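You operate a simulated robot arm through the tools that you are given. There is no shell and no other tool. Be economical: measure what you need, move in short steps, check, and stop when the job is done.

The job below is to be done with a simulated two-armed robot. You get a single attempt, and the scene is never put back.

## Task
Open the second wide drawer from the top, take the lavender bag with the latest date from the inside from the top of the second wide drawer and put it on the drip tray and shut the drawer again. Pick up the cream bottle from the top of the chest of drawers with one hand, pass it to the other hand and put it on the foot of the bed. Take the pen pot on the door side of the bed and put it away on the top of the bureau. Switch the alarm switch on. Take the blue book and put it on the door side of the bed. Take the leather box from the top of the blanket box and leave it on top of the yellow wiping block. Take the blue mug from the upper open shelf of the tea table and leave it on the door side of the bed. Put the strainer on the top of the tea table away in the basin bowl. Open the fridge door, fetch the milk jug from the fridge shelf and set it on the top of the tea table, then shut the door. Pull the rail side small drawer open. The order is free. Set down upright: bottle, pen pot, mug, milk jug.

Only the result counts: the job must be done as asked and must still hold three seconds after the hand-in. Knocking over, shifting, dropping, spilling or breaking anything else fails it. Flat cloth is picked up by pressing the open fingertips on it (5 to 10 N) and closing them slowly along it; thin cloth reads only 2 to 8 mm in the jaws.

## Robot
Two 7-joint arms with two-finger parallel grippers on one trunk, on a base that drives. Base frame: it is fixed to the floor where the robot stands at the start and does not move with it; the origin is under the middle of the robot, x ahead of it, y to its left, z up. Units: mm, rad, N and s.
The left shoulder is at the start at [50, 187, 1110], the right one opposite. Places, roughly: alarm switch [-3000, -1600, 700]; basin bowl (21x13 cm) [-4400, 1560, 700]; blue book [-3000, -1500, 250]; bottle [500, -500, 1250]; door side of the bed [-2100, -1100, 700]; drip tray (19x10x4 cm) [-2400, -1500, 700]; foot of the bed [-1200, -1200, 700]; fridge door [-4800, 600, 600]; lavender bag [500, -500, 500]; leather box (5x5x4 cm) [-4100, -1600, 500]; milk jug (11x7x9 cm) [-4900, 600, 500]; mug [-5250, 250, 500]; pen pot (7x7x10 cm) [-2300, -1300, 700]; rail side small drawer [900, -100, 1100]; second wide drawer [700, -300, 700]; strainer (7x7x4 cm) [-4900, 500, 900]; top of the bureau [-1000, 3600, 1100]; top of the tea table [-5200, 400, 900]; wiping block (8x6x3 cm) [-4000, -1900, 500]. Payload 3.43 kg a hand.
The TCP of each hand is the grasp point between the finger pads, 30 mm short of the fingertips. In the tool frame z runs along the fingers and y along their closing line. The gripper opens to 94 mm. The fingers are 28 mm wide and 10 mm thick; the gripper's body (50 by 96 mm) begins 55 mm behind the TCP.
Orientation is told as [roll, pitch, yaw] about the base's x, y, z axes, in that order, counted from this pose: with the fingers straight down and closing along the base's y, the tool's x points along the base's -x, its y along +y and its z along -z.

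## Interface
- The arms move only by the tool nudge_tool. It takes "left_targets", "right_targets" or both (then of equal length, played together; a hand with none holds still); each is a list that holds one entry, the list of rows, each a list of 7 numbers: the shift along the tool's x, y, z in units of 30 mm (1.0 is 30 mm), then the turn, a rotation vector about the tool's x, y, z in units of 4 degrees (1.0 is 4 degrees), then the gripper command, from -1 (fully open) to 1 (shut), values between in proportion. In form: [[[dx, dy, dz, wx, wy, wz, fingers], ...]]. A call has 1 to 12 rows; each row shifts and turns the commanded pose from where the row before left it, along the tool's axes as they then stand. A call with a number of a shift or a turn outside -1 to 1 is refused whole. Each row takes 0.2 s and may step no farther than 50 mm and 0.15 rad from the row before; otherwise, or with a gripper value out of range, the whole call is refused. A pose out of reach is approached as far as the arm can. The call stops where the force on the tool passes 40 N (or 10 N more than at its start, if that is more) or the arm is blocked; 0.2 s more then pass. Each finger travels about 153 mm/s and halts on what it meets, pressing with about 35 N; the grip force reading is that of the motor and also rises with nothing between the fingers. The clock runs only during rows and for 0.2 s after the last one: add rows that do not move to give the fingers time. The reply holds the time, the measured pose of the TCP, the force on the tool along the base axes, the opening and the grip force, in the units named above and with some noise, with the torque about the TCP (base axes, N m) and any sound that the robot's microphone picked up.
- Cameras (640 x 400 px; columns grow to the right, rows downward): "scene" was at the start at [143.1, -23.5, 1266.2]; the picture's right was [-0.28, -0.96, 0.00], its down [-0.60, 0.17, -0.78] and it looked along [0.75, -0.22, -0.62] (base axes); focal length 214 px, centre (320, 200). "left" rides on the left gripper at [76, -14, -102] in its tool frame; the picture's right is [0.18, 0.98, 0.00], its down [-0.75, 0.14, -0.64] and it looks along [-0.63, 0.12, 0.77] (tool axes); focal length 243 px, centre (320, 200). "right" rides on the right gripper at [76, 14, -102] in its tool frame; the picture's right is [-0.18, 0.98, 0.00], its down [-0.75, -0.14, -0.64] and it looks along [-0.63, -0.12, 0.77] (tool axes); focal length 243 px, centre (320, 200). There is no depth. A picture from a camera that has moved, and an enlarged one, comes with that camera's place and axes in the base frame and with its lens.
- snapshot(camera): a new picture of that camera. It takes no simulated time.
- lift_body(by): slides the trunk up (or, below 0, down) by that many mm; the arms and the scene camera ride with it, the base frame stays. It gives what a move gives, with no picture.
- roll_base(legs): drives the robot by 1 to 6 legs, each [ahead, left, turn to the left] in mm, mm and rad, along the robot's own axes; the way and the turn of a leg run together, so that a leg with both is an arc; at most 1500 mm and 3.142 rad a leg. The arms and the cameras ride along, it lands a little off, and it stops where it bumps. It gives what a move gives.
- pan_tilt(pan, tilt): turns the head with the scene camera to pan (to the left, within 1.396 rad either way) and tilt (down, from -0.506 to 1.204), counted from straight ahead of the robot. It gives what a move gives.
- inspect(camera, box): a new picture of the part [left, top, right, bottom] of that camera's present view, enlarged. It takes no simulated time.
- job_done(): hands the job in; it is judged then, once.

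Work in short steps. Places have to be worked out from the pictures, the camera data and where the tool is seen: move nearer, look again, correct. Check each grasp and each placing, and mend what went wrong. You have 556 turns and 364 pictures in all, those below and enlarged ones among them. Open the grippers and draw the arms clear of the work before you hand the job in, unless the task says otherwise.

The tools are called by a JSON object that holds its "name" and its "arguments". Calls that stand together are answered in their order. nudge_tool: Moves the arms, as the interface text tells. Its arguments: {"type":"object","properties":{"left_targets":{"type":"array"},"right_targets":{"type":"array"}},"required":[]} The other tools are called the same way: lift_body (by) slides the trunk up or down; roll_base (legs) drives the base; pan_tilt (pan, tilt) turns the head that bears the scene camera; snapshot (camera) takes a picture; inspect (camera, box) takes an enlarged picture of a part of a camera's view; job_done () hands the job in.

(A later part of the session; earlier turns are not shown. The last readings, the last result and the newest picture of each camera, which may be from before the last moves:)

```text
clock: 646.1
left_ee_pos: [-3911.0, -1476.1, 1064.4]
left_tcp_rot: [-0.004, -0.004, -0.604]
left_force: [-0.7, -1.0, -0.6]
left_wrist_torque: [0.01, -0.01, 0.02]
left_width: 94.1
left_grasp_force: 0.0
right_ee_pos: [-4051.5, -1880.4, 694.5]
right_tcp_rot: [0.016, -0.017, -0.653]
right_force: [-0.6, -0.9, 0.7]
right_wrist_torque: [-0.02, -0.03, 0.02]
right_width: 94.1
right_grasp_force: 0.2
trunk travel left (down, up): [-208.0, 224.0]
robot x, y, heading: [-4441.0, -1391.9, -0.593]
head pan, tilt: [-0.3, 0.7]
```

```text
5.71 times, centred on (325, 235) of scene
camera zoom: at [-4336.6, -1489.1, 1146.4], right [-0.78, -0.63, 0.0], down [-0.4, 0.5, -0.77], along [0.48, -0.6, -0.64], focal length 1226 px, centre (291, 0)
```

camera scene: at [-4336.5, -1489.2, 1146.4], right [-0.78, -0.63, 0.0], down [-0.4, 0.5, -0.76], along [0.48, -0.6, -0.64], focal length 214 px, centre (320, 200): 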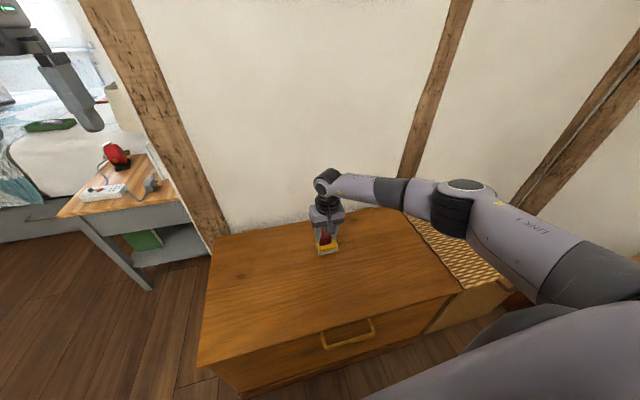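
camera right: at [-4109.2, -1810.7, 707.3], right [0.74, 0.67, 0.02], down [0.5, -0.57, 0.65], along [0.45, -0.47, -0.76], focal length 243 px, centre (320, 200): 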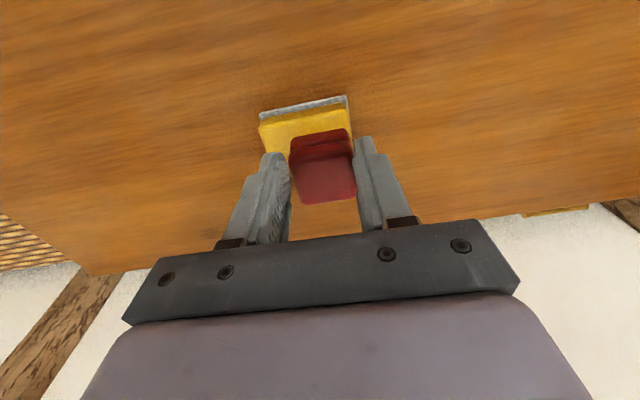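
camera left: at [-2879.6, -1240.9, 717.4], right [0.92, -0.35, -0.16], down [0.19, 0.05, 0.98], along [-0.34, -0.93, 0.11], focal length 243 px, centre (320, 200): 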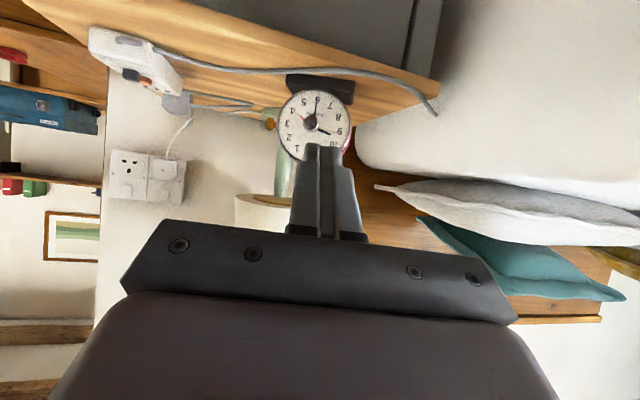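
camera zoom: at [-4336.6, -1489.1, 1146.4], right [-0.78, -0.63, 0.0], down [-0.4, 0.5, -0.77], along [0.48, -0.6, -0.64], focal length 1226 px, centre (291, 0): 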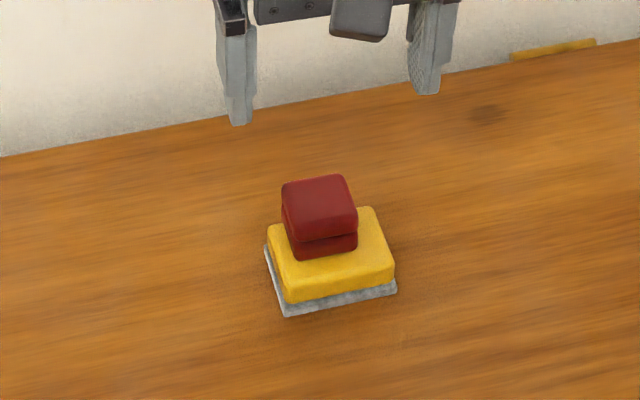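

The leather box sits on the wiping block. Next the tea table: I raise the trunk, back away, and turn toward it to look.

{"name": "lift_body", "arguments": {"by": 200}}

{"name": "roll_base", "arguments": {"legs": [[-150, 300, 0], [0, 600, 0], [0, 0, 3.1]]}}

{"name": "pan_tilt", "arguments": {"pan": 0.0, "tilt": 0.45}}

{"name": "snapshot", "arguments": {"camera": "scene"}}

```text
clock: 648.3
left_ee_pos: [-3912.6, -1475.7, 1264.2]
left_tcp_rot: [-0.004, -0.005, -0.602]
left_force: [-0.5, 0.3, -0.4]
left_wrist_torque: [-0.02, 0.01, -0.04]
left_width: 94.0
left_grasp_force: 0.0
right_ee_pos: [-4052.8, -1880.2, 894.9]
right_tcp_rot: [0.018, -0.017, -0.649]
right_force: [-0.4, 0.2, -0.5]
right_wrist_torque: [0.01, 0.0, 0.02]
right_width: 94.2
right_grasp_force: 0.2
trunk travel left (down, up): [-408.0, 24.0]
robot x, y, heading: [-4438.0, -1388.3, -0.591]
head pan, tilt: [-0.3, 0.7]
```

```text
clock: 660.6
left_ee_pos: [-4581.3, -431.0, 1264.3]
left_tcp_rot: [-0.003, -0.003, 2.44]
left_force: [0.2, 0.1, 0.2]
left_wrist_torque: [-0.03, 0.0, 0.02]
left_width: 94.1
left_grasp_force: 0.1
right_ee_pos: [-4402.1, -43.7, 894.7]
right_tcp_rot: [0.018, -0.017, 2.392]
right_force: [0.0, 1.1, 0.1]
right_wrist_torque: [-0.02, 0.03, -0.01]
right_width: 94.0
right_grasp_force: 0.1
trunk travel left (down, up): [-408.0, 24.0]
robot x, y, heading: [-4062.8, -568.9, 2.45]
head pan, tilt: [-0.3, 0.7]
```

```text
clock: 661.4
left_ee_pos: [-4581.0, -432.5, 1263.9]
left_tcp_rot: [-0.004, -0.004, 2.44]
left_force: [-0.3, 0.4, -0.6]
left_wrist_torque: [-0.02, 0.01, -0.03]
left_width: 93.9
left_grasp_force: 0.0
right_ee_pos: [-4402.3, -43.5, 895.0]
right_tcp_rot: [0.017, -0.018, 2.391]
right_force: [-0.2, 0.3, -0.1]
right_wrist_torque: [0.01, -0.02, -0.01]
right_width: 94.0
right_grasp_force: 0.1
trunk travel left (down, up): [-408.0, 24.0]
robot x, y, heading: [-4065.9, -571.3, 2.454]
head pan, tilt: [0.0, 0.45]
```

```text
78 pictures are left
camera scene: at [-4178.3, -473.5, 1368.6], right [0.64, 0.77, 0.0], down [0.34, -0.28, -0.9], along [-0.69, 0.57, -0.44], focal length 214 px, centre (320, 200)
```

scene: 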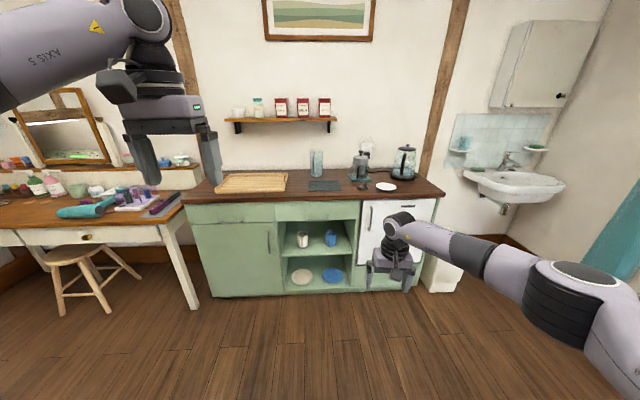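

A frontal view of the tea table (upper shelf z≈390 with mugs, top z≈850, fridge at right, sink beyond). I zoom on the top and on the shelf/fridge.

{"name": "inspect", "arguments": {"camera": "scene", "box": [290, 135, 450, 215]}}

{"name": "inspect", "arguments": {"camera": "scene", "box": [270, 190, 450, 300]}}

```text
4.00 times, centred on (370, 175) of scene
camera zoom: at [-4178.3, -473.5, 1368.6], right [0.64, 0.77, 0.0], down [0.34, -0.28, -0.9], along [-0.69, 0.57, -0.44], focal length 858 px, centre (120, 300)
```

zoom: 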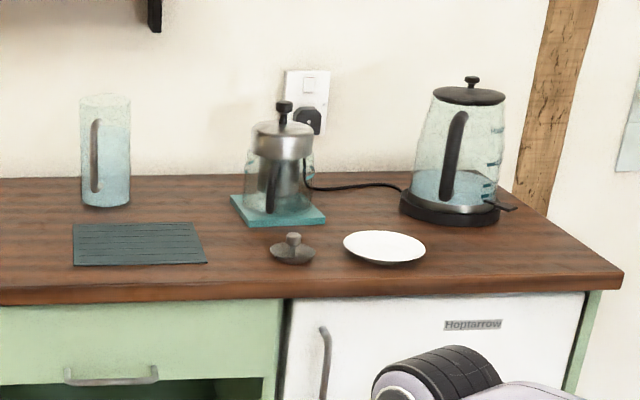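

```text
3.56 times, centred on (360, 245) of scene
camera zoom: at [-4178.3, -473.5, 1368.6], right [0.64, 0.77, 0.0], down [0.34, -0.28, -0.9], along [-0.69, 0.57, -0.44], focal length 763 px, centre (178, 40)
```

zoom: 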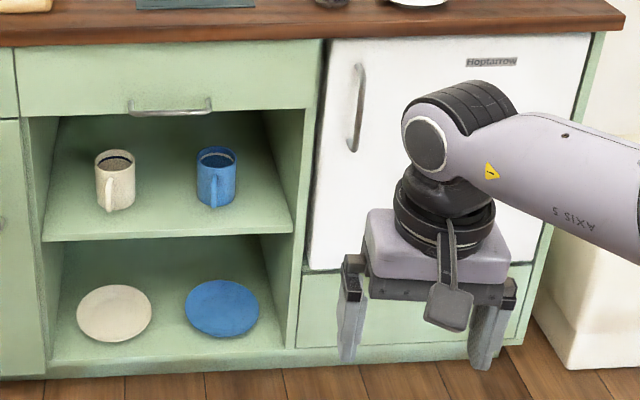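

The strainer (round dish with a knob) sits near the front edge at about (-4940,495,850). I drive up to the tea table and look down with the right camera.

{"name": "roll_base", "arguments": {"legs": [[760, -60, 0.04]]}}

{"name": "nudge_tool", "arguments": {"right_targets": [[[0, 0, -1, 0, 0, 0, -1], [0, 0, -1, 0, 0, 0, -1], [0, 0, -1, 0, 0, 0, -1], [0, 0, -0.5, 0, 0, 0, -1]]]}}

{"name": "snapshot", "arguments": {"camera": "right"}}

```text
clock: 665.5
left_ee_pos: [-5152.0, 53.1, 1263.9]
left_tcp_rot: [-0.002, -0.003, 2.501]
left_force: [-1.2, -0.9, 0.0]
left_wrist_torque: [0.01, 0.01, -0.02]
left_width: 94.2
left_grasp_force: 0.1
right_ee_pos: [-4997.2, 449.6, 895.1]
right_tcp_rot: [0.017, -0.017, 2.451]
right_force: [0.4, -0.6, -0.4]
right_wrist_torque: [0.02, 0.0, -0.02]
right_width: 93.8
right_grasp_force: 0.0
trunk travel left (down, up): [-408.0, 24.0]
robot x, y, heading: [-4629.4, -55.6, 2.514]
head pan, tilt: [0.0, 0.45]
```

```text
clock: 666.5
left_ee_pos: [-5151.3, 51.7, 1264.5]
left_tcp_rot: [-0.003, -0.003, 2.501]
left_force: [-0.3, 0.4, 0.1]
left_wrist_torque: [-0.02, 0.0, -0.03]
left_width: 94.2
left_grasp_force: 0.1
right_ee_pos: [-4996.1, 450.2, 998.9]
right_tcp_rot: [0.018, -0.019, 2.451]
right_force: [0.0, -0.1, -0.2]
right_wrist_torque: [-0.01, 0.0, -0.01]
right_width: 94.0
right_grasp_force: 0.1
trunk travel left (down, up): [-408.0, 24.0]
robot x, y, heading: [-4626.5, -56.6, 2.507]
head pan, tilt: [0.0, 0.45]
```

```text
75 pictures are left
camera right: at [-4943.4, 392.5, 1099.2], right [-0.77, -0.64, 0.02], down [-0.47, 0.59, 0.65], along [-0.43, 0.49, -0.76], focal length 243 px, centre (320, 200)
```

right: 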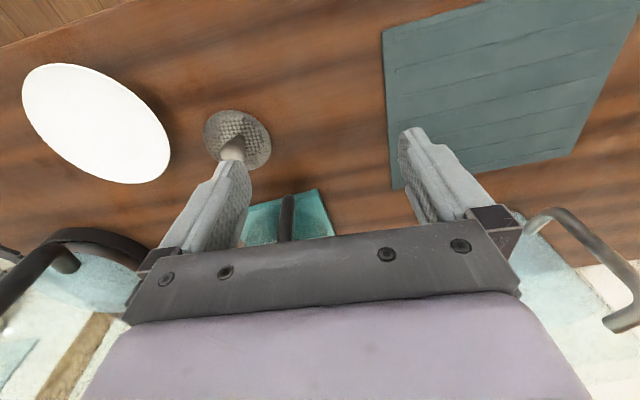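

Strainer centre ≈(-4957,532), knob up. I move over it (88 mm right, 22 mm forward) with narrowed jaws and check.

{"name": "nudge_tool", "arguments": {"right_targets": [[[-0.24, -0.98, 0, 0, 0, 0, 0], [-0.24, -0.98, 0, 0, 0, 0, 0], [-0.24, -0.98, 0, 0, 0, 0, 0], [0, 0, 0.9, 0, 0, 0, 0], [0, 0, 0, 0, 0, 0, 0]]]}}

{"name": "snapshot", "arguments": {"camera": "right"}}

```text
clock: 667.7
left_ee_pos: [-5151.0, 51.8, 1265.3]
left_tcp_rot: [-0.005, -0.004, 2.501]
left_force: [-0.1, -0.3, -1.4]
left_wrist_torque: [-0.01, -0.01, -0.01]
left_width: 93.8
left_grasp_force: 0.2
right_ee_pos: [-4956.8, 532.6, 969.1]
right_tcp_rot: [0.019, -0.016, 2.451]
right_force: [-0.4, 0.3, 0.0]
right_wrist_torque: [-0.02, 0.01, 0.02]
right_width: 46.9
right_grasp_force: 0.1
trunk travel left (down, up): [-408.0, 24.0]
robot x, y, heading: [-4632.4, -54.4, 2.514]
head pan, tilt: [0.0, 0.45]
```

```text
74 pictures are left
camera right: at [-4904.3, 474.6, 1070.4], right [-0.77, -0.64, 0.02], down [-0.48, 0.59, 0.65], along [-0.43, 0.49, -0.76], focal length 243 px, centre (320, 200)
```

right: 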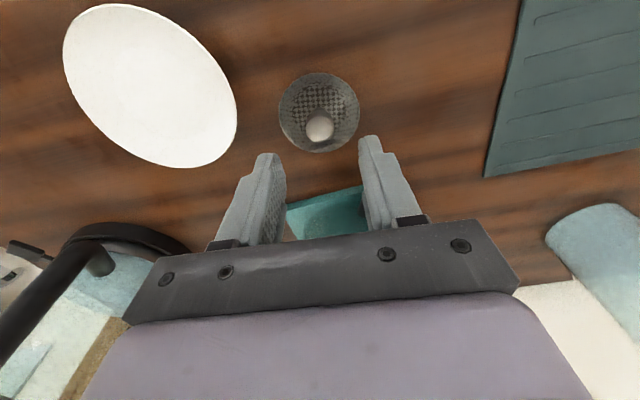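

Aligned exactly with the knob. I descend 66 mm and close on it.

{"name": "nudge_tool", "arguments": {"right_targets": [[[0, 0, 1, 0, 0, 0, 0], [0, 0, 0.8, 0, 0, 0, 0], [0, 0, 0.35, 0, 0, 0, 0], [0, 0, 0, 0, 0, 0, 0.4], [0, 0, 0, 0, 0, 0, 0.8], [0, 0, 0, 0, 0, 0, 0.8]]]}}

{"name": "snapshot", "arguments": {"camera": "right"}}

```text
clock: 669.1
left_ee_pos: [-5151.8, 52.5, 1264.3]
left_tcp_rot: [-0.003, -0.004, 2.5]
left_force: [0.2, -0.1, -0.3]
left_wrist_torque: [0.05, -0.03, 0.0]
left_width: 94.1
left_grasp_force: 0.0
right_ee_pos: [-4955.9, 531.9, 906.5]
right_tcp_rot: [0.017, -0.016, 2.45]
right_force: [0.9, -0.6, -0.1]
right_wrist_torque: [0.0, 0.0, 0.01]
right_width: 19.7
right_grasp_force: 35.2
trunk travel left (down, up): [-408.0, 24.0]
robot x, y, heading: [-4628.8, -53.1, 2.516]
head pan, tilt: [0.0, 0.45]
```

```text
73 pictures are left
camera right: at [-4904.2, 474.7, 1008.2], right [-0.77, -0.64, 0.02], down [-0.48, 0.59, 0.65], along [-0.43, 0.49, -0.76], focal length 243 px, centre (320, 200)
```

right: 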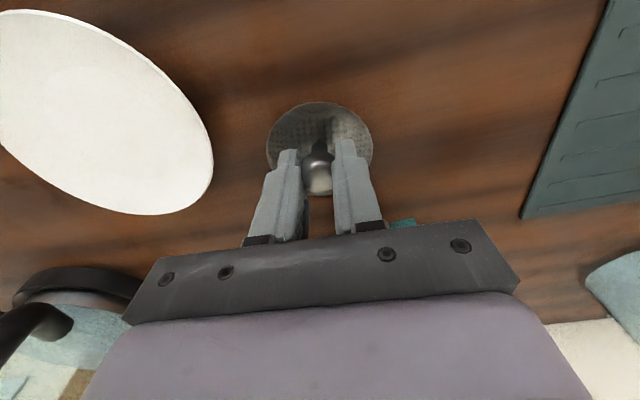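

Strainer held by its knob. I lift it 110 mm and slide right along the counter toward the sink, pausing to look.

{"name": "nudge_tool", "arguments": {"right_targets": [[[0, 0, -0.6, 0, 0, 0, 0.8], [0, 0, -1, 0, 0, 0, 0.8], [0, 0, -1, 0, 0, 0, 0.8], [0.5, 0, -1, 0, 0, 0, 0.8], [1, 0, -0.8, 0, 0, 0, 0.8], [1, 0, 0, 0, 0, 0, 0.8], [0, 0, 0, 0, 0, 0, 0.8]]]}}

{"name": "roll_base", "arguments": {"legs": [[-80, 0, 0], [0, -900, 0]]}}

{"name": "pan_tilt", "arguments": {"pan": -0.35, "tilt": 0.6}}

{"name": "snapshot", "arguments": {"camera": "scene"}}

```text
clock: 670.7
left_ee_pos: [-5151.7, 51.5, 1263.9]
left_tcp_rot: [-0.005, -0.004, 2.501]
left_force: [-0.8, 0.6, 0.1]
left_wrist_torque: [0.0, -0.01, 0.0]
left_width: 93.9
left_grasp_force: 0.0
right_ee_pos: [-4894.1, 484.4, 1036.7]
right_tcp_rot: [0.017, -0.019, 2.45]
right_force: [-0.2, 0.8, -0.6]
right_wrist_torque: [-0.02, 0.01, -0.01]
right_width: 19.9
right_grasp_force: 35.3
trunk travel left (down, up): [-408.0, 24.0]
robot x, y, heading: [-4628.6, -52.9, 2.51]
head pan, tilt: [0.0, 0.45]
```

```text
clock: 676.1
left_ee_pos: [-4555.3, 733.6, 1264.1]
left_tcp_rot: [-0.003, -0.005, 2.506]
left_force: [0.1, 1.0, 0.2]
left_wrist_torque: [0.02, -0.02, 0.02]
left_width: 93.8
left_grasp_force: 0.0
right_ee_pos: [-4300.3, 1169.0, 1037.5]
right_tcp_rot: [0.017, -0.018, 2.455]
right_force: [0.1, 1.0, 0.2]
right_wrist_torque: [-0.01, 0.0, 0.02]
right_width: 20.1
right_grasp_force: 34.6
trunk travel left (down, up): [-408.0, 24.0]
robot x, y, heading: [-4029.5, 635.8, 2.516]
head pan, tilt: [0.0, 0.45]
```

```text
clock: 677.0
left_ee_pos: [-4556.5, 734.7, 1264.2]
left_tcp_rot: [-0.003, -0.003, 2.506]
left_force: [0.3, 0.6, 1.0]
left_wrist_torque: [0.0, -0.02, -0.02]
left_width: 94.0
left_grasp_force: 0.1
right_ee_pos: [-4301.0, 1168.7, 1036.2]
right_tcp_rot: [0.016, -0.016, 2.457]
right_force: [-0.2, 0.0, -1.3]
right_wrist_torque: [0.0, 0.01, 0.0]
right_width: 20.3
right_grasp_force: 34.6
trunk travel left (down, up): [-408.0, 24.0]
robot x, y, heading: [-4028.4, 630.2, 2.515]
head pan, tilt: [-0.351, 0.6]
```

```text
72 pictures are left
camera scene: at [-4126.0, 739.0, 1355.1], right [0.83, 0.56, 0.0], down [0.32, -0.47, -0.83], along [-0.46, 0.68, -0.56], focal length 214 px, centre (320, 200)
```

scene: 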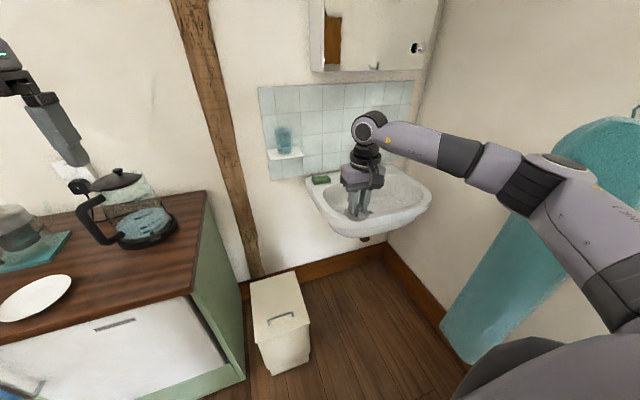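

The sink bowl's centre is about (-4375,1575). I drive right 260 and forward 190 (keeping clear of the bin), then look with the right camera.

{"name": "roll_base", "arguments": {"legs": [[0, -255, 0], [190, 0, 0]]}}

{"name": "nudge_tool", "arguments": {"right_targets": [[[-1, 0, 0, 0, 0, 0, 0.8], [-1, 0, 0, 0, 0, 0, 0.8], [-1, 0, 0, 0, 0, 0, 0.8], [-0.5, 0, 0, 0, 0, 0, 0.8], [0, 0, 0, 0, 0, 0, 0.8]]]}}

{"name": "snapshot", "arguments": {"camera": "right"}}

{"name": "snapshot", "arguments": {"camera": "scene"}}

```text
clock: 680.0
left_ee_pos: [-4556.8, 1051.1, 1265.1]
left_tcp_rot: [-0.005, -0.006, 2.503]
left_force: [-0.4, -0.1, 1.2]
left_wrist_torque: [-0.01, -0.02, -0.03]
left_width: 94.1
left_grasp_force: 0.1
right_ee_pos: [-4300.3, 1484.6, 1036.1]
right_tcp_rot: [0.018, -0.018, 2.452]
right_force: [-0.2, 0.1, 0.0]
right_wrist_torque: [0.02, 0.0, 0.01]
right_width: 20.2
right_grasp_force: 35.4
trunk travel left (down, up): [-408.0, 24.0]
robot x, y, heading: [-4034.7, 947.0, 2.515]
head pan, tilt: [-0.351, 0.6]
```

```text
clock: 681.1
left_ee_pos: [-4556.6, 1051.3, 1264.7]
left_tcp_rot: [-0.005, -0.004, 2.504]
left_force: [-0.4, 0.0, -0.2]
left_wrist_torque: [-0.01, 0.0, 0.02]
left_width: 94.1
left_grasp_force: 0.0
right_ee_pos: [-4382.5, 1549.5, 1039.3]
right_tcp_rot: [0.018, -0.02, 2.453]
right_force: [0.7, 0.5, -1.2]
right_wrist_torque: [-0.02, -0.06, 0.01]
right_width: 20.3
right_grasp_force: 35.4
trunk travel left (down, up): [-408.0, 24.0]
robot x, y, heading: [-4032.7, 945.9, 2.513]
head pan, tilt: [-0.351, 0.6]
```

```text
71 pictures are left
camera right: at [-4328.7, 1492.7, 1140.8], right [-0.77, -0.64, 0.02], down [-0.48, 0.59, 0.66], along [-0.43, 0.49, -0.76], focal length 243 px, centre (320, 200)
```

right: 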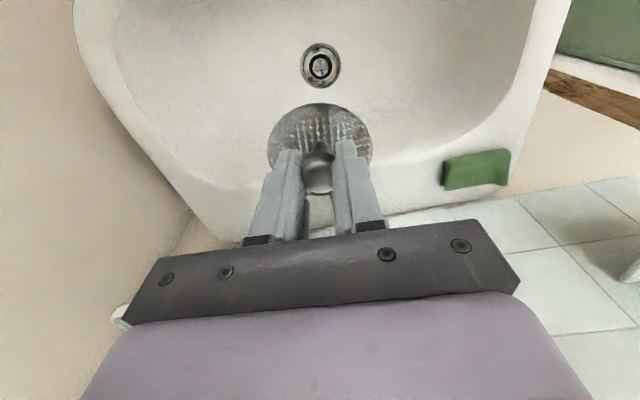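

```text
70 pictures are left
camera scene: at [-4126.9, 1053.8, 1355.1], right [0.83, 0.56, 0.0], down [0.31, -0.47, -0.82], along [-0.46, 0.69, -0.57], focal length 214 px, centre (320, 200)
```

scene: 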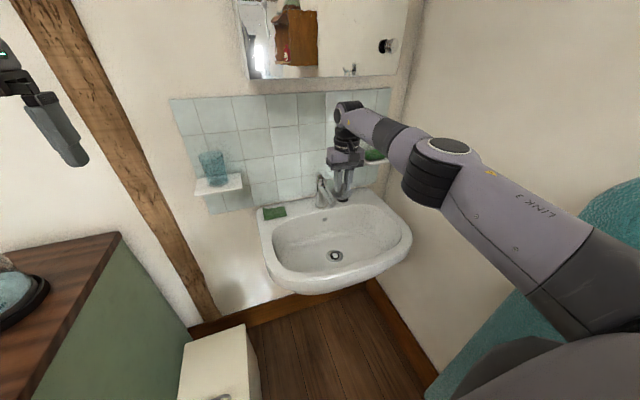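

The hand is right above the drain (bowl bottom z≈700). I shift 20 mm toward me (away from the tap), lower the trunk 190 mm and check.

{"name": "nudge_tool", "arguments": {"right_targets": [[[0.7, 0, 0, 0, 0, 0, 0.8], [0, 0, 0, 0, 0, 0, 0.8]]]}}

{"name": "lift_body", "arguments": {"by": -190}}

{"name": "snapshot", "arguments": {"camera": "scene"}}

{"name": "snapshot", "arguments": {"camera": "right"}}

```text
clock: 681.8
left_ee_pos: [-4557.7, 1050.2, 1264.8]
left_tcp_rot: [-0.004, -0.003, 2.503]
left_force: [0.2, -0.4, 0.2]
left_wrist_torque: [0.0, -0.01, 0.02]
left_width: 94.0
left_grasp_force: 0.2
right_ee_pos: [-4366.1, 1536.8, 1038.5]
right_tcp_rot: [0.017, -0.018, 2.453]
right_force: [-1.1, 0.5, 0.5]
right_wrist_torque: [-0.01, 0.0, -0.02]
right_width: 20.2
right_grasp_force: 34.9
trunk travel left (down, up): [-408.0, 24.0]
robot x, y, heading: [-4034.5, 948.4, 2.517]
head pan, tilt: [-0.351, 0.6]
```

```text
clock: 683.8
left_ee_pos: [-4555.7, 1050.7, 1073.9]
left_tcp_rot: [-0.002, -0.004, 2.502]
left_force: [-0.3, 0.0, 0.3]
left_wrist_torque: [-0.03, -0.05, 0.01]
left_width: 94.0
left_grasp_force: 0.0
right_ee_pos: [-4364.4, 1537.0, 849.7]
right_tcp_rot: [0.017, -0.017, 2.452]
right_force: [-0.5, 0.1, -0.9]
right_wrist_torque: [-0.03, -0.01, -0.01]
right_width: 20.0
right_grasp_force: 34.8
trunk travel left (down, up): [-218.0, 214.0]
robot x, y, heading: [-4032.0, 945.9, 2.514]
head pan, tilt: [-0.351, 0.6]
```

```text
69 pictures are left
camera scene: at [-4127.1, 1053.4, 1165.1], right [0.83, 0.56, 0.0], down [0.31, -0.47, -0.83], along [-0.46, 0.69, -0.56], focal length 214 px, centre (320, 200)
```

scene: 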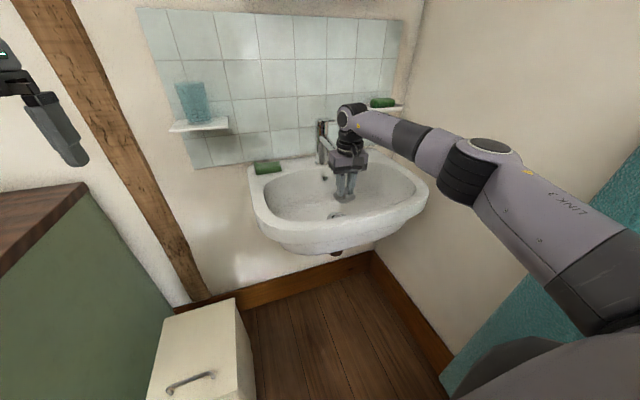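

```text
68 pictures are left
camera right: at [-4313.1, 1480.0, 949.7], right [-0.77, -0.64, 0.02], down [-0.48, 0.59, 0.65], along [-0.43, 0.49, -0.76], focal length 243 px, centre (320, 200)
```

right: 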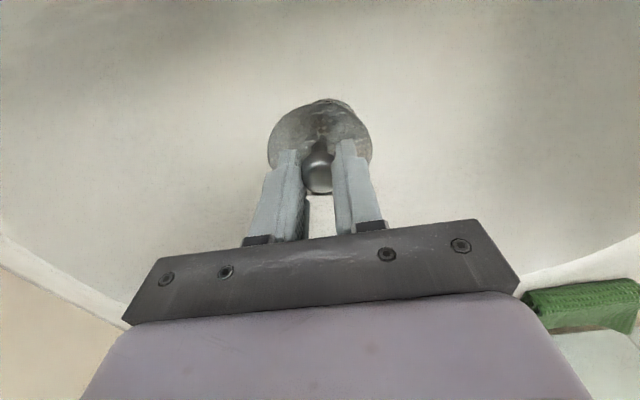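

Centred in the bowl. I descend with the arm until contact.

{"name": "nudge_tool", "arguments": {"right_targets": [[[0, 0, 0.9, 0, 0, 0, 0.8], [0, 0, 0.9, 0, 0, 0, 0.8], [0, 0, 0.4, 0, 0, 0, 0.8], [0, 0, 0.25, 0, 0, 0, 0.8], [0, 0, 0.25, 0, 0, 0, 0.8], [0, 0, 0.25, 0, 0, 0, 0.8], [0, 0, 0.25, 0, 0, 0, 0.8], [0, 0, 0, 0, 0, 0, 0.8]]]}}

{"name": "inspect", "arguments": {"camera": "scene", "box": [280, 120, 400, 240]}}

```text
clock: 685.6
left_ee_pos: [-4556.9, 1049.5, 1075.4]
left_tcp_rot: [-0.005, -0.004, 2.503]
left_force: [-1.0, 0.2, 0.4]
left_wrist_torque: [0.0, 0.0, -0.02]
left_width: 93.9
left_grasp_force: 0.1
right_ee_pos: [-4368.0, 1537.7, 751.4]
right_tcp_rot: [0.017, -0.017, 2.452]
right_force: [0.3, 1.1, -0.5]
right_wrist_torque: [0.0, 0.0, -0.05]
right_width: 20.3
right_grasp_force: 34.4
trunk travel left (down, up): [-218.0, 214.0]
robot x, y, heading: [-4031.1, 950.7, 2.511]
head pan, tilt: [-0.351, 0.6]
```

```text
3.33 times, centred on (340, 180) of scene
camera zoom: at [-4127.2, 1053.4, 1165.1], right [0.83, 0.56, 0.0], down [0.31, -0.47, -0.83], along [-0.46, 0.69, -0.56], focal length 715 px, centre (253, 267)
```

zoom: 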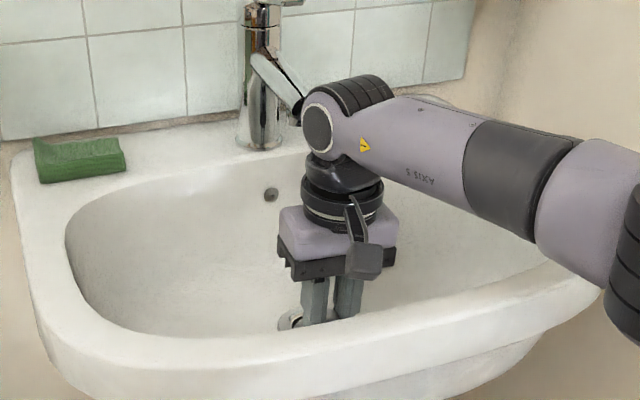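

{"name": "nudge_tool", "arguments": {"right_targets": [[[0, 0, 0.2, 0, 0, 0, 0.8], [0, 0, 0.2, 0, 0, 0, 0.8], [0, 0, 0.2, 0, 0, 0, 0.8], [0, 0, 0.2, 0, 0, 0, 0.8], [0, 0, 0.2, 0, 0, 0, 0.8], [0, 0, 0, 0, 0, 0, 0.8]]]}}

```text
clock: 686.7
left_ee_pos: [-4556.1, 1049.6, 1075.2]
left_tcp_rot: [-0.003, -0.006, 2.503]
left_force: [1.0, 0.7, 0.0]
left_wrist_torque: [0.0, 0.01, -0.02]
left_width: 94.0
left_grasp_force: 0.1
right_ee_pos: [-4371.2, 1538.4, 736.2]
right_tcp_rot: [0.019, -0.032, 2.452]
right_force: [2.2, -2.0, 16.5]
right_wrist_torque: [-0.03, -0.18, -0.03]
right_width: 20.3
right_grasp_force: 34.8
trunk travel left (down, up): [-218.0, 214.0]
robot x, y, heading: [-4031.9, 945.3, 2.508]
head pan, tilt: [-0.351, 0.6]
stopped in row 5 (right hand): the force on the tool passed its limit (the readings are from after the stop); the commanded pose is now the measured one
```

Contact with the bowl (16 N). I ease up slightly, release and lift straight out.

{"name": "nudge_tool", "arguments": {"right_targets": [[[0, 0, -0.08, 0, 0, 0, 0.6], [0, 0, 0, 0, 0, 0, 0.3], [0, 0, 0, 0, 0, 0, 0.1], [0, 0, -0.5, 0, 0, 0, 0.1], [0, 0, -1, 0, 0, 0, 0.1], [0, 0, -1, 0, 0, 0, 0.1], [0, 0, -1, 0, 0, 0, 0.1], [0.5, 0, -1, 0, 0, 0, -1], [1, 0, -0.5, 0, 0, 0, -1]]]}}

{"name": "lift_body", "arguments": {"by": 190}}

{"name": "snapshot", "arguments": {"camera": "scene"}}

```text
clock: 688.7
left_ee_pos: [-4556.2, 1051.0, 1075.8]
left_tcp_rot: [-0.003, -0.004, 2.503]
left_force: [-0.1, 0.8, -0.3]
left_wrist_torque: [0.0, 0.01, 0.0]
left_width: 94.1
left_grasp_force: 0.0
right_ee_pos: [-4330.5, 1510.2, 886.6]
right_tcp_rot: [0.017, -0.025, 2.45]
right_force: [0.1, -1.6, -0.9]
right_wrist_torque: [0.01, 0.0, -0.01]
right_width: 30.8
right_grasp_force: 0.1
trunk travel left (down, up): [-218.0, 214.0]
robot x, y, heading: [-4034.2, 943.5, 2.513]
head pan, tilt: [-0.351, 0.6]
```

```text
clock: 690.8
left_ee_pos: [-4556.8, 1051.0, 1264.8]
left_tcp_rot: [-0.004, -0.003, 2.503]
left_force: [-0.2, 0.0, -0.3]
left_wrist_torque: [-0.02, 0.02, -0.02]
left_width: 93.9
left_grasp_force: 0.0
right_ee_pos: [-4331.4, 1509.7, 1075.7]
right_tcp_rot: [0.018, -0.026, 2.452]
right_force: [0.5, 1.2, 0.1]
right_wrist_torque: [-0.01, 0.0, 0.01]
right_width: 94.1
right_grasp_force: 0.1
trunk travel left (down, up): [-408.0, 24.0]
robot x, y, heading: [-4032.2, 944.7, 2.51]
head pan, tilt: [-0.351, 0.6]
```

```text
66 pictures are left
camera scene: at [-4127.2, 1053.5, 1355.0], right [0.83, 0.56, 0.0], down [0.31, -0.47, -0.82], along [-0.46, 0.69, -0.57], focal length 214 px, centre (320, 200)
```

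scene: 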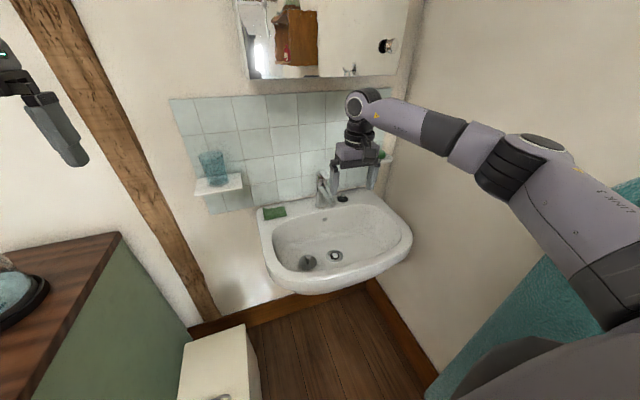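

The strainer lies in the basin bowl. Next the fridge: its vertical handle is at about (-4862,497), z 583–758, hinge on the right. I drive back in front of it and pitch the right hand forward.

{"name": "roll_base", "arguments": {"legs": [[-190, 0, -0.02], [0, 1040, 0]]}}

{"name": "nudge_tool", "arguments": {"right_targets": [[[0, 0, 0, 0, -1, 0, -1], [0, 0, 0, 0, -1, 0, -1], [0, 0, 0, 0, -1, 0, -1], [0, 0, 0, 0, -1, 0, -1], [0, 0, 0, 0, -1, 0, -1], [0, 0, 0, 0, -1, 0, -1], [0, 0, 0, 0, -1, 0, -1], [0, 0, 0, 0, -1, 0, -1], [0, 0, 0, 0, -1, 0, -1], [0, 0, 0, 0, -1, 0, -1], [0, 0, 0, 0, -1, 0, -1], [0, 0, 0, 0, -1, 0, -1]]]}}

{"name": "nudge_tool", "arguments": {"right_targets": [[[0, 0, 0, 0, -1, 0, -1], [0, 0, 0, 0, -1, 0, -1], [0, 0, 0, 0, -1, 0, -1], [0, 0, 0, 0, -1, 0, -1], [0, 0, 0, 0, -1, 0, -1], [0, 0, 0, 0, -1, 0, -1], [0, 0, 0, 0, 0, 0, -1]]]}}

{"name": "lift_body", "arguments": {"by": -300}}

{"name": "pan_tilt", "arguments": {"pan": -0.2, "tilt": 0.45}}

{"name": "snapshot", "arguments": {"camera": "scene"}}

{"name": "snapshot", "arguments": {"camera": "right"}}

```text
clock: 697.3
left_ee_pos: [-5018.8, 120.9, 1264.7]
left_tcp_rot: [-0.004, -0.003, 2.493]
left_force: [0.2, -0.6, -0.4]
left_wrist_torque: [0.0, 0.02, -0.01]
left_width: 93.9
left_grasp_force: 0.0
right_ee_pos: [-4788.1, 577.4, 1075.4]
right_tcp_rot: [0.018, -0.026, 2.44]
right_force: [-0.7, -0.4, 1.0]
right_wrist_torque: [0.01, 0.0, -0.01]
right_width: 94.0
right_grasp_force: 0.1
trunk travel left (down, up): [-408.0, 24.0]
robot x, y, heading: [-4492.4, 12.9, 2.505]
head pan, tilt: [-0.351, 0.6]
```

```text
clock: 699.9
left_ee_pos: [-5018.4, 120.4, 1264.7]
left_tcp_rot: [-0.004, -0.004, 2.492]
left_force: [1.0, -0.2, -0.8]
left_wrist_torque: [-0.02, 0.02, 0.02]
left_width: 94.0
left_grasp_force: 0.1
right_ee_pos: [-4787.7, 577.2, 1075.7]
right_tcp_rot: [0.027, -0.867, 2.42]
right_force: [-0.4, 1.1, -0.4]
right_wrist_torque: [0.0, 0.02, 0.0]
right_width: 94.1
right_grasp_force: 0.0
trunk travel left (down, up): [-408.0, 24.0]
robot x, y, heading: [-4496.9, 11.5, 2.505]
head pan, tilt: [-0.351, 0.6]
```

```text
clock: 701.5
left_ee_pos: [-5019.3, 120.9, 1264.1]
left_tcp_rot: [-0.003, -0.004, 2.493]
left_force: [0.2, 0.3, -0.1]
left_wrist_torque: [-0.03, 0.02, 0.0]
left_width: 93.9
left_grasp_force: 0.0
right_ee_pos: [-4783.0, 583.8, 1078.9]
right_tcp_rot: [0.049, -1.197, 2.399]
right_force: [0.3, 0.1, -0.3]
right_wrist_torque: [-0.03, -0.02, 0.01]
right_width: 93.7
right_grasp_force: 0.0
right hand out of reach, approached as far as the arm can: row 5, 6
trunk travel left (down, up): [-408.0, 24.0]
robot x, y, heading: [-4493.1, 10.1, 2.501]
head pan, tilt: [-0.351, 0.6]
```

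```text
clock: 703.5
left_ee_pos: [-5017.9, 121.4, 1049.4]
left_tcp_rot: [-0.004, -0.004, 2.493]
left_force: [-0.1, -0.4, -0.1]
left_wrist_torque: [-0.01, -0.03, 0.01]
left_width: 94.2
left_grasp_force: 0.2
right_ee_pos: [-4789.1, 584.6, 887.0]
right_tcp_rot: [0.097, -1.249, 2.354]
right_force: [-3.9, 1.8, 10.2]
right_wrist_torque: [-0.2, 0.55, -0.11]
right_width: 94.0
right_grasp_force: 0.0
trunk travel left (down, up): [-193.0, 238.0]
robot x, y, heading: [-4493.0, 8.1, 2.503]
head pan, tilt: [-0.351, 0.6]
stopped: the force on the tool passed its limit (the readings are from after the stop); the commanded pose is now the measured one
```

```text
clock: 704.2
left_ee_pos: [-5017.0, 119.3, 1051.0]
left_tcp_rot: [-0.005, -0.005, 2.493]
left_force: [-0.3, 0.3, 0.3]
left_wrist_torque: [-0.03, 0.0, -0.01]
left_width: 94.1
left_grasp_force: 0.2
right_ee_pos: [-4788.6, 585.0, 885.1]
right_tcp_rot: [0.093, -1.242, 2.358]
right_force: [-5.8, 3.2, 16.6]
right_wrist_torque: [-0.26, 0.96, -0.27]
right_width: 93.7
right_grasp_force: 0.0
trunk travel left (down, up): [-193.0, 238.0]
robot x, y, heading: [-4498.1, 9.8, 2.501]
head pan, tilt: [-0.201, 0.45]
```

```text
65 pictures are left
camera scene: at [-4601.1, 112.8, 1154.6], right [0.75, 0.67, 0.0], down [0.29, -0.32, -0.9], along [-0.6, 0.67, -0.43], focal length 214 px, centre (320, 200)
```

scene: 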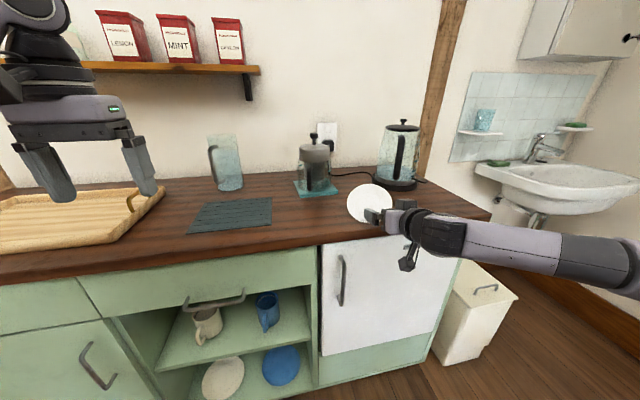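

```text
64 pictures are left
camera right: at [-4705.4, 496.4, 846.7], right [-0.67, -0.71, 0.2], down [0.39, -0.11, 0.91], along [-0.63, 0.69, 0.35], focal length 243 px, centre (320, 200)
```

right: 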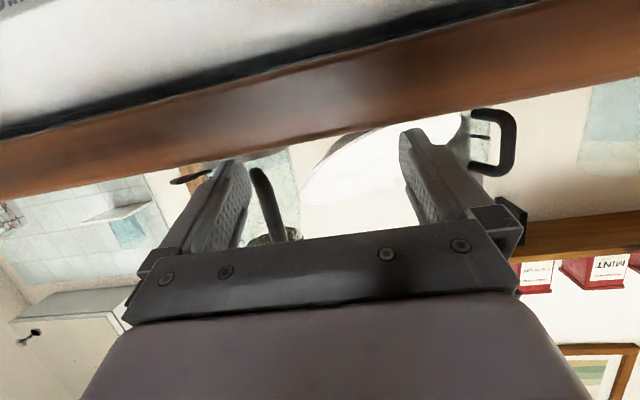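

The right hand came down on the counter edge near the plate (16 N). I raise the trunk right away and check the plate.

{"name": "lift_body", "arguments": {"by": 120}}

{"name": "roll_base", "arguments": {"legs": [[-150, 0, 0]]}}

{"name": "snapshot", "arguments": {"camera": "scene"}}

```text
clock: 705.7
left_ee_pos: [-5018.2, 121.3, 1171.1]
left_tcp_rot: [-0.003, -0.004, 2.493]
left_force: [0.3, -0.2, 0.2]
left_wrist_torque: [0.03, 0.03, 0.04]
left_width: 94.0
left_grasp_force: 0.1
right_ee_pos: [-4787.7, 585.0, 1003.5]
right_tcp_rot: [0.088, -1.236, 2.361]
right_force: [-0.2, -1.0, 0.9]
right_wrist_torque: [0.02, -0.02, -0.02]
right_width: 93.7
right_grasp_force: 0.1
trunk travel left (down, up): [-313.0, 118.0]
robot x, y, heading: [-4493.3, 14.8, 2.506]
head pan, tilt: [-0.201, 0.45]
```

```text
clock: 707.0
left_ee_pos: [-4902.3, 34.7, 1171.1]
left_tcp_rot: [-0.004, -0.004, 2.494]
left_force: [0.6, 0.5, 0.5]
left_wrist_torque: [0.0, 0.02, -0.02]
left_width: 94.1
left_grasp_force: 0.0
right_ee_pos: [-4672.1, 498.0, 1004.1]
right_tcp_rot: [0.089, -1.24, 2.36]
right_force: [0.2, -0.1, 0.8]
right_wrist_torque: [0.01, -0.02, -0.04]
right_width: 94.0
right_grasp_force: 0.1
trunk travel left (down, up): [-313.0, 118.0]
robot x, y, heading: [-4381.4, -75.9, 2.502]
head pan, tilt: [-0.201, 0.45]
```

```text
63 pictures are left
camera scene: at [-4485.4, 27.5, 1274.5], right [0.74, 0.67, 0.0], down [0.29, -0.32, -0.9], along [-0.6, 0.67, -0.43], focal length 214 px, centre (320, 200)
```

scene: 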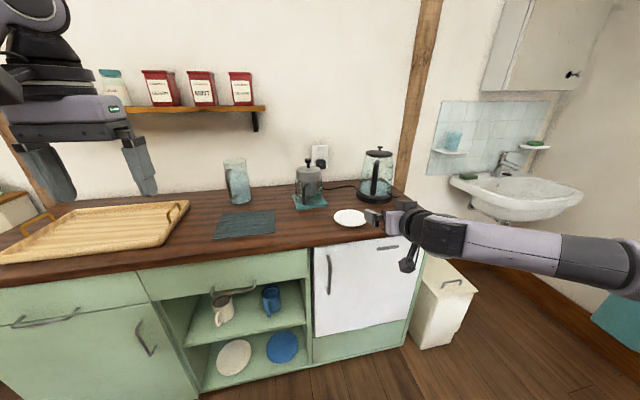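

The plate lies flat again. From this standoff (hand 150 mm in front of the counter) I lower the trunk to handle height and look.

{"name": "lift_body", "arguments": {"by": -305}}

{"name": "snapshot", "arguments": {"camera": "right"}}

{"name": "snapshot", "arguments": {"camera": "scene"}}

```text
clock: 710.1
left_ee_pos: [-4902.7, 35.1, 865.3]
left_tcp_rot: [-0.004, -0.006, 2.493]
left_force: [0.5, -0.3, -0.2]
left_wrist_torque: [0.0, -0.02, -0.01]
left_width: 94.0
left_grasp_force: 0.0
right_ee_pos: [-4673.2, 499.6, 697.4]
right_tcp_rot: [0.087, -1.238, 2.362]
right_force: [0.1, 0.4, -0.9]
right_wrist_torque: [-0.01, 0.02, 0.01]
right_width: 93.8
right_grasp_force: 0.0
trunk travel left (down, up): [-8.0, 423.0]
robot x, y, heading: [-4379.1, -73.7, 2.499]
head pan, tilt: [-0.201, 0.45]
```

```text
62 pictures are left
camera right: at [-4589.2, 410.9, 659.2], right [-0.67, -0.71, 0.2], down [0.38, -0.1, 0.92], along [-0.63, 0.7, 0.34], focal length 243 px, centre (320, 200)
```

right: 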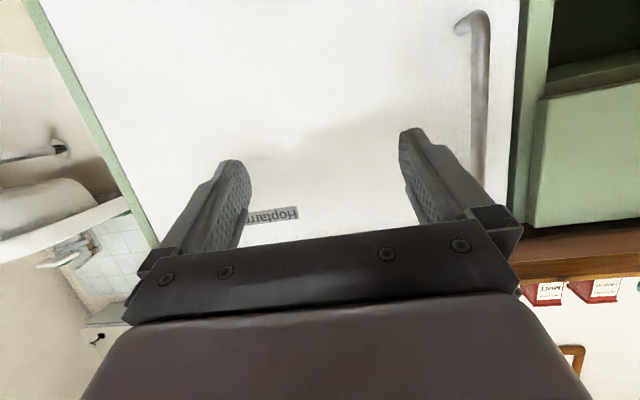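

```text
61 pictures are left
camera scene: at [-4485.9, 27.9, 969.4], right [0.74, 0.67, 0.0], down [0.29, -0.32, -0.9], along [-0.6, 0.67, -0.44], focal length 214 px, centre (320, 200)
```

scene: 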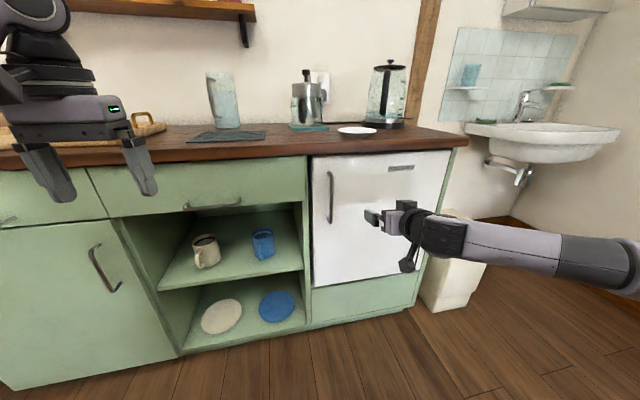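

The handle is at about (-4838,468), 129 mm left of and 107 mm ahead of the hand. I shift left and forward by base.

{"name": "roll_base", "arguments": {"legs": [[0, 129, 0], [50, 0, 0]]}}

{"name": "snapshot", "arguments": {"camera": "right"}}

```text
clock: 711.9
left_ee_pos: [-5018.9, -36.4, 865.8]
left_tcp_rot: [-0.004, -0.004, 2.492]
left_force: [-1.0, 0.1, -0.4]
left_wrist_torque: [-0.01, -0.02, 0.02]
left_width: 94.0
left_grasp_force: 0.1
right_ee_pos: [-4789.3, 428.0, 698.4]
right_tcp_rot: [0.087, -1.239, 2.361]
right_force: [0.8, 0.3, 0.4]
right_wrist_torque: [0.02, 0.02, 0.03]
right_width: 93.9
right_grasp_force: 0.0
trunk travel left (down, up): [-8.0, 423.0]
robot x, y, heading: [-4493.8, -146.8, 2.499]
head pan, tilt: [-0.201, 0.45]
```

```text
60 pictures are left
camera right: at [-4705.5, 339.9, 659.2], right [-0.67, -0.71, 0.2], down [0.38, -0.1, 0.92], along [-0.63, 0.7, 0.34], focal length 243 px, centre (320, 200)
```

right: 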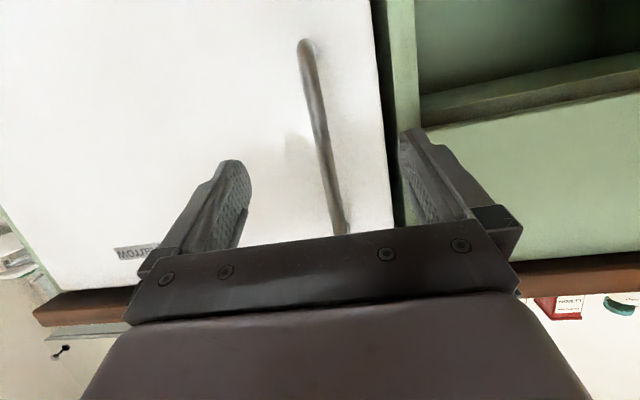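

The bar is centred between the fingers, ~63 mm ahead. I advance 50 mm and close on it.

{"name": "nudge_tool", "arguments": {"right_targets": [[[-0.2, 0, 0.6, 0, 0, 0, -1], [-0.2, 0, 0.6, 0, 0, 0, -1], [-0.14, 0, 0.4, 0, 0, 0, -1], [0, 0, 0, 0, 0, 0, 0], [0, 0, 0, 0, 0, 0, 0.6], [0, 0, 0, 0, 0, 0, 1], [0, 0, 0, 0, 0, 0, 1]]]}}

{"name": "snapshot", "arguments": {"camera": "right"}}

```text
clock: 713.5
left_ee_pos: [-5019.0, -37.0, 864.7]
left_tcp_rot: [-0.004, -0.002, 2.493]
left_force: [0.1, -0.1, 0.4]
left_wrist_torque: [0.01, 0.0, -0.02]
left_width: 94.0
left_grasp_force: 0.0
right_ee_pos: [-4828.7, 458.2, 698.5]
right_tcp_rot: [0.087, -1.239, 2.365]
right_force: [-3.4, -6.8, -1.6]
right_wrist_torque: [0.11, 0.03, 0.03]
right_width: 15.7
right_grasp_force: 45.3
trunk travel left (down, up): [-8.0, 423.0]
robot x, y, heading: [-4497.8, -146.5, 2.501]
head pan, tilt: [-0.201, 0.45]
```

```text
59 pictures are left
camera right: at [-4744.3, 370.6, 660.1], right [-0.67, -0.71, 0.2], down [0.38, -0.1, 0.92], along [-0.63, 0.69, 0.34], focal length 243 px, centre (320, 200)
```

right: 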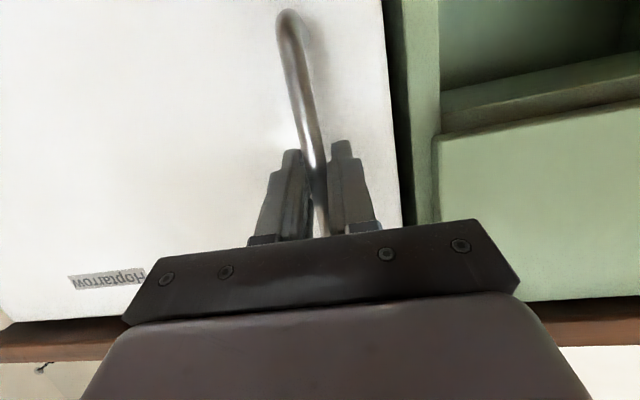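

Handle gripped. I open the door by driving along its arc: first 20°, then 40°, then 55°.

{"name": "roll_base", "arguments": {"legs": [[-138, -24, 0]]}}

{"name": "roll_base", "arguments": {"legs": [[-122, -71, -0.1]]}}

{"name": "snapshot", "arguments": {"camera": "scene"}}

```text
clock: 714.9
left_ee_pos: [-4897.4, -96.2, 864.3]
left_tcp_rot: [-0.004, -0.006, 2.492]
left_force: [-0.4, -0.1, -0.4]
left_wrist_torque: [-0.01, 0.01, 0.03]
left_width: 94.1
left_grasp_force: 0.1
right_ee_pos: [-4697.5, 414.8, 698.0]
right_tcp_rot: [0.016, -1.242, 2.391]
right_force: [-0.6, -0.4, -0.1]
right_wrist_torque: [0.81, -0.93, 0.0]
right_width: 11.6
right_grasp_force: 44.8
trunk travel left (down, up): [-8.0, 423.0]
robot x, y, heading: [-4373.5, -206.4, 2.503]
head pan, tilt: [-0.201, 0.45]
stopped in leg 1: the force on the tool passed its limit (the readings are from after the stop); the commanded pose is now the measured one
```

```text
clock: 716.2
left_ee_pos: [-4756.5, -73.8, 864.7]
left_tcp_rot: [-0.004, -0.005, 2.404]
left_force: [-0.5, -0.4, 0.2]
left_wrist_torque: [0.0, 0.03, -0.02]
left_width: 93.8
left_grasp_force: 0.2
right_ee_pos: [-4503.7, 431.0, 699.8]
right_tcp_rot: [-0.012, -1.241, 2.288]
right_force: [-1.2, 1.9, -2.1]
right_wrist_torque: [0.52, -0.07, 0.04]
right_width: 11.6
right_grasp_force: 45.1
trunk travel left (down, up): [-8.0, 423.0]
robot x, y, heading: [-4243.3, -227.6, 2.415]
head pan, tilt: [-0.201, 0.45]
stopped in leg 1: the force on the tool passed its limit (the readings are from after the stop); the commanded pose is now the measured one
```

```text
58 pictures are left
camera scene: at [-4341.7, -116.3, 969.4], right [0.8, 0.6, 0.0], down [0.26, -0.35, -0.9], along [-0.54, 0.72, -0.44], focal length 214 px, centre (320, 200)
```

scene: 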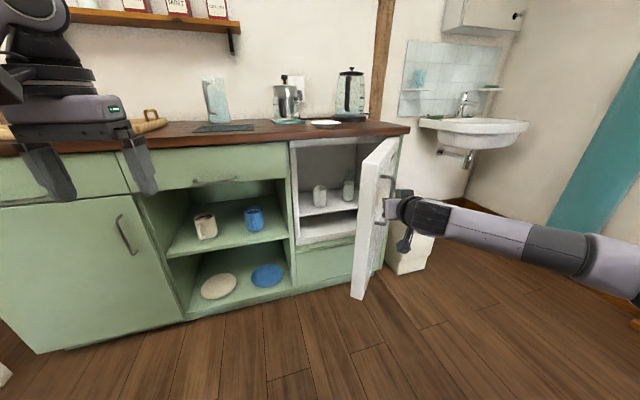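

The door stands ~80° open and the jug is visible. I release the handle, back off, and zoom on the fridge inside.

{"name": "nudge_tool", "arguments": {"right_targets": [[[0, 0, 0, 0, 0, 0, 0], [0, 0, 0, 0, 0, 0, -0.6], [0, 0, 0, 0, 0, 0, -0.6]]]}}

{"name": "roll_base", "arguments": {"legs": [[-140, 0, 0]]}}

{"name": "inspect", "arguments": {"camera": "scene", "box": [270, 125, 420, 265]}}

```text
clock: 717.0
left_ee_pos: [-4755.9, -73.6, 865.1]
left_tcp_rot: [-0.003, -0.004, 2.404]
left_force: [0.6, -0.2, -0.1]
left_wrist_torque: [0.02, -0.01, 0.01]
left_width: 93.8
left_grasp_force: 0.1
right_ee_pos: [-4504.6, 430.2, 700.1]
right_tcp_rot: [-0.006, -1.247, 2.284]
right_force: [-0.2, -0.5, 0.6]
right_wrist_torque: [0.01, 0.01, 0.05]
right_width: 75.5
right_grasp_force: 0.4
trunk travel left (down, up): [-8.0, 423.0]
robot x, y, heading: [-4247.0, -230.6, 2.418]
head pan, tilt: [-0.201, 0.45]
```

```text
clock: 718.3
left_ee_pos: [-4651.6, -167.7, 865.9]
left_tcp_rot: [-0.003, -0.007, 2.406]
left_force: [-0.1, 0.4, 0.3]
left_wrist_torque: [-0.01, 0.01, 0.01]
left_width: 93.7
left_grasp_force: 0.0
right_ee_pos: [-4401.4, 336.9, 699.1]
right_tcp_rot: [-0.005, -1.245, 2.287]
right_force: [-0.1, 0.2, -0.2]
right_wrist_torque: [-0.01, 0.01, 0.03]
right_width: 75.1
right_grasp_force: 0.0
trunk travel left (down, up): [-8.0, 423.0]
robot x, y, heading: [-4141.9, -321.4, 2.413]
head pan, tilt: [-0.201, 0.45]
```

```text
2.86 times, centred on (345, 195) of scene
camera zoom: at [-4236.5, -210.3, 969.4], right [0.8, 0.6, 0.0], down [0.26, -0.35, -0.9], along [-0.54, 0.72, -0.44], focal length 613 px, centre (249, 214)
```

zoom: 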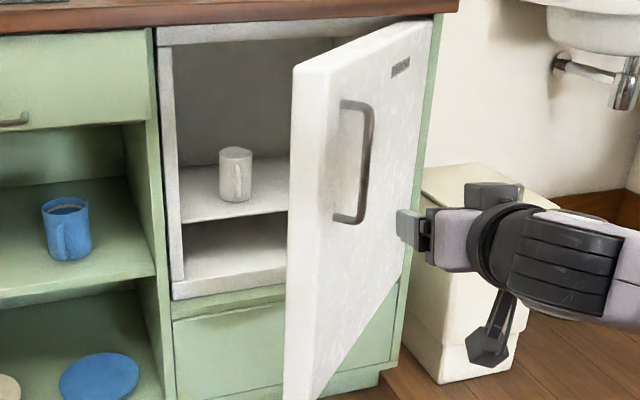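

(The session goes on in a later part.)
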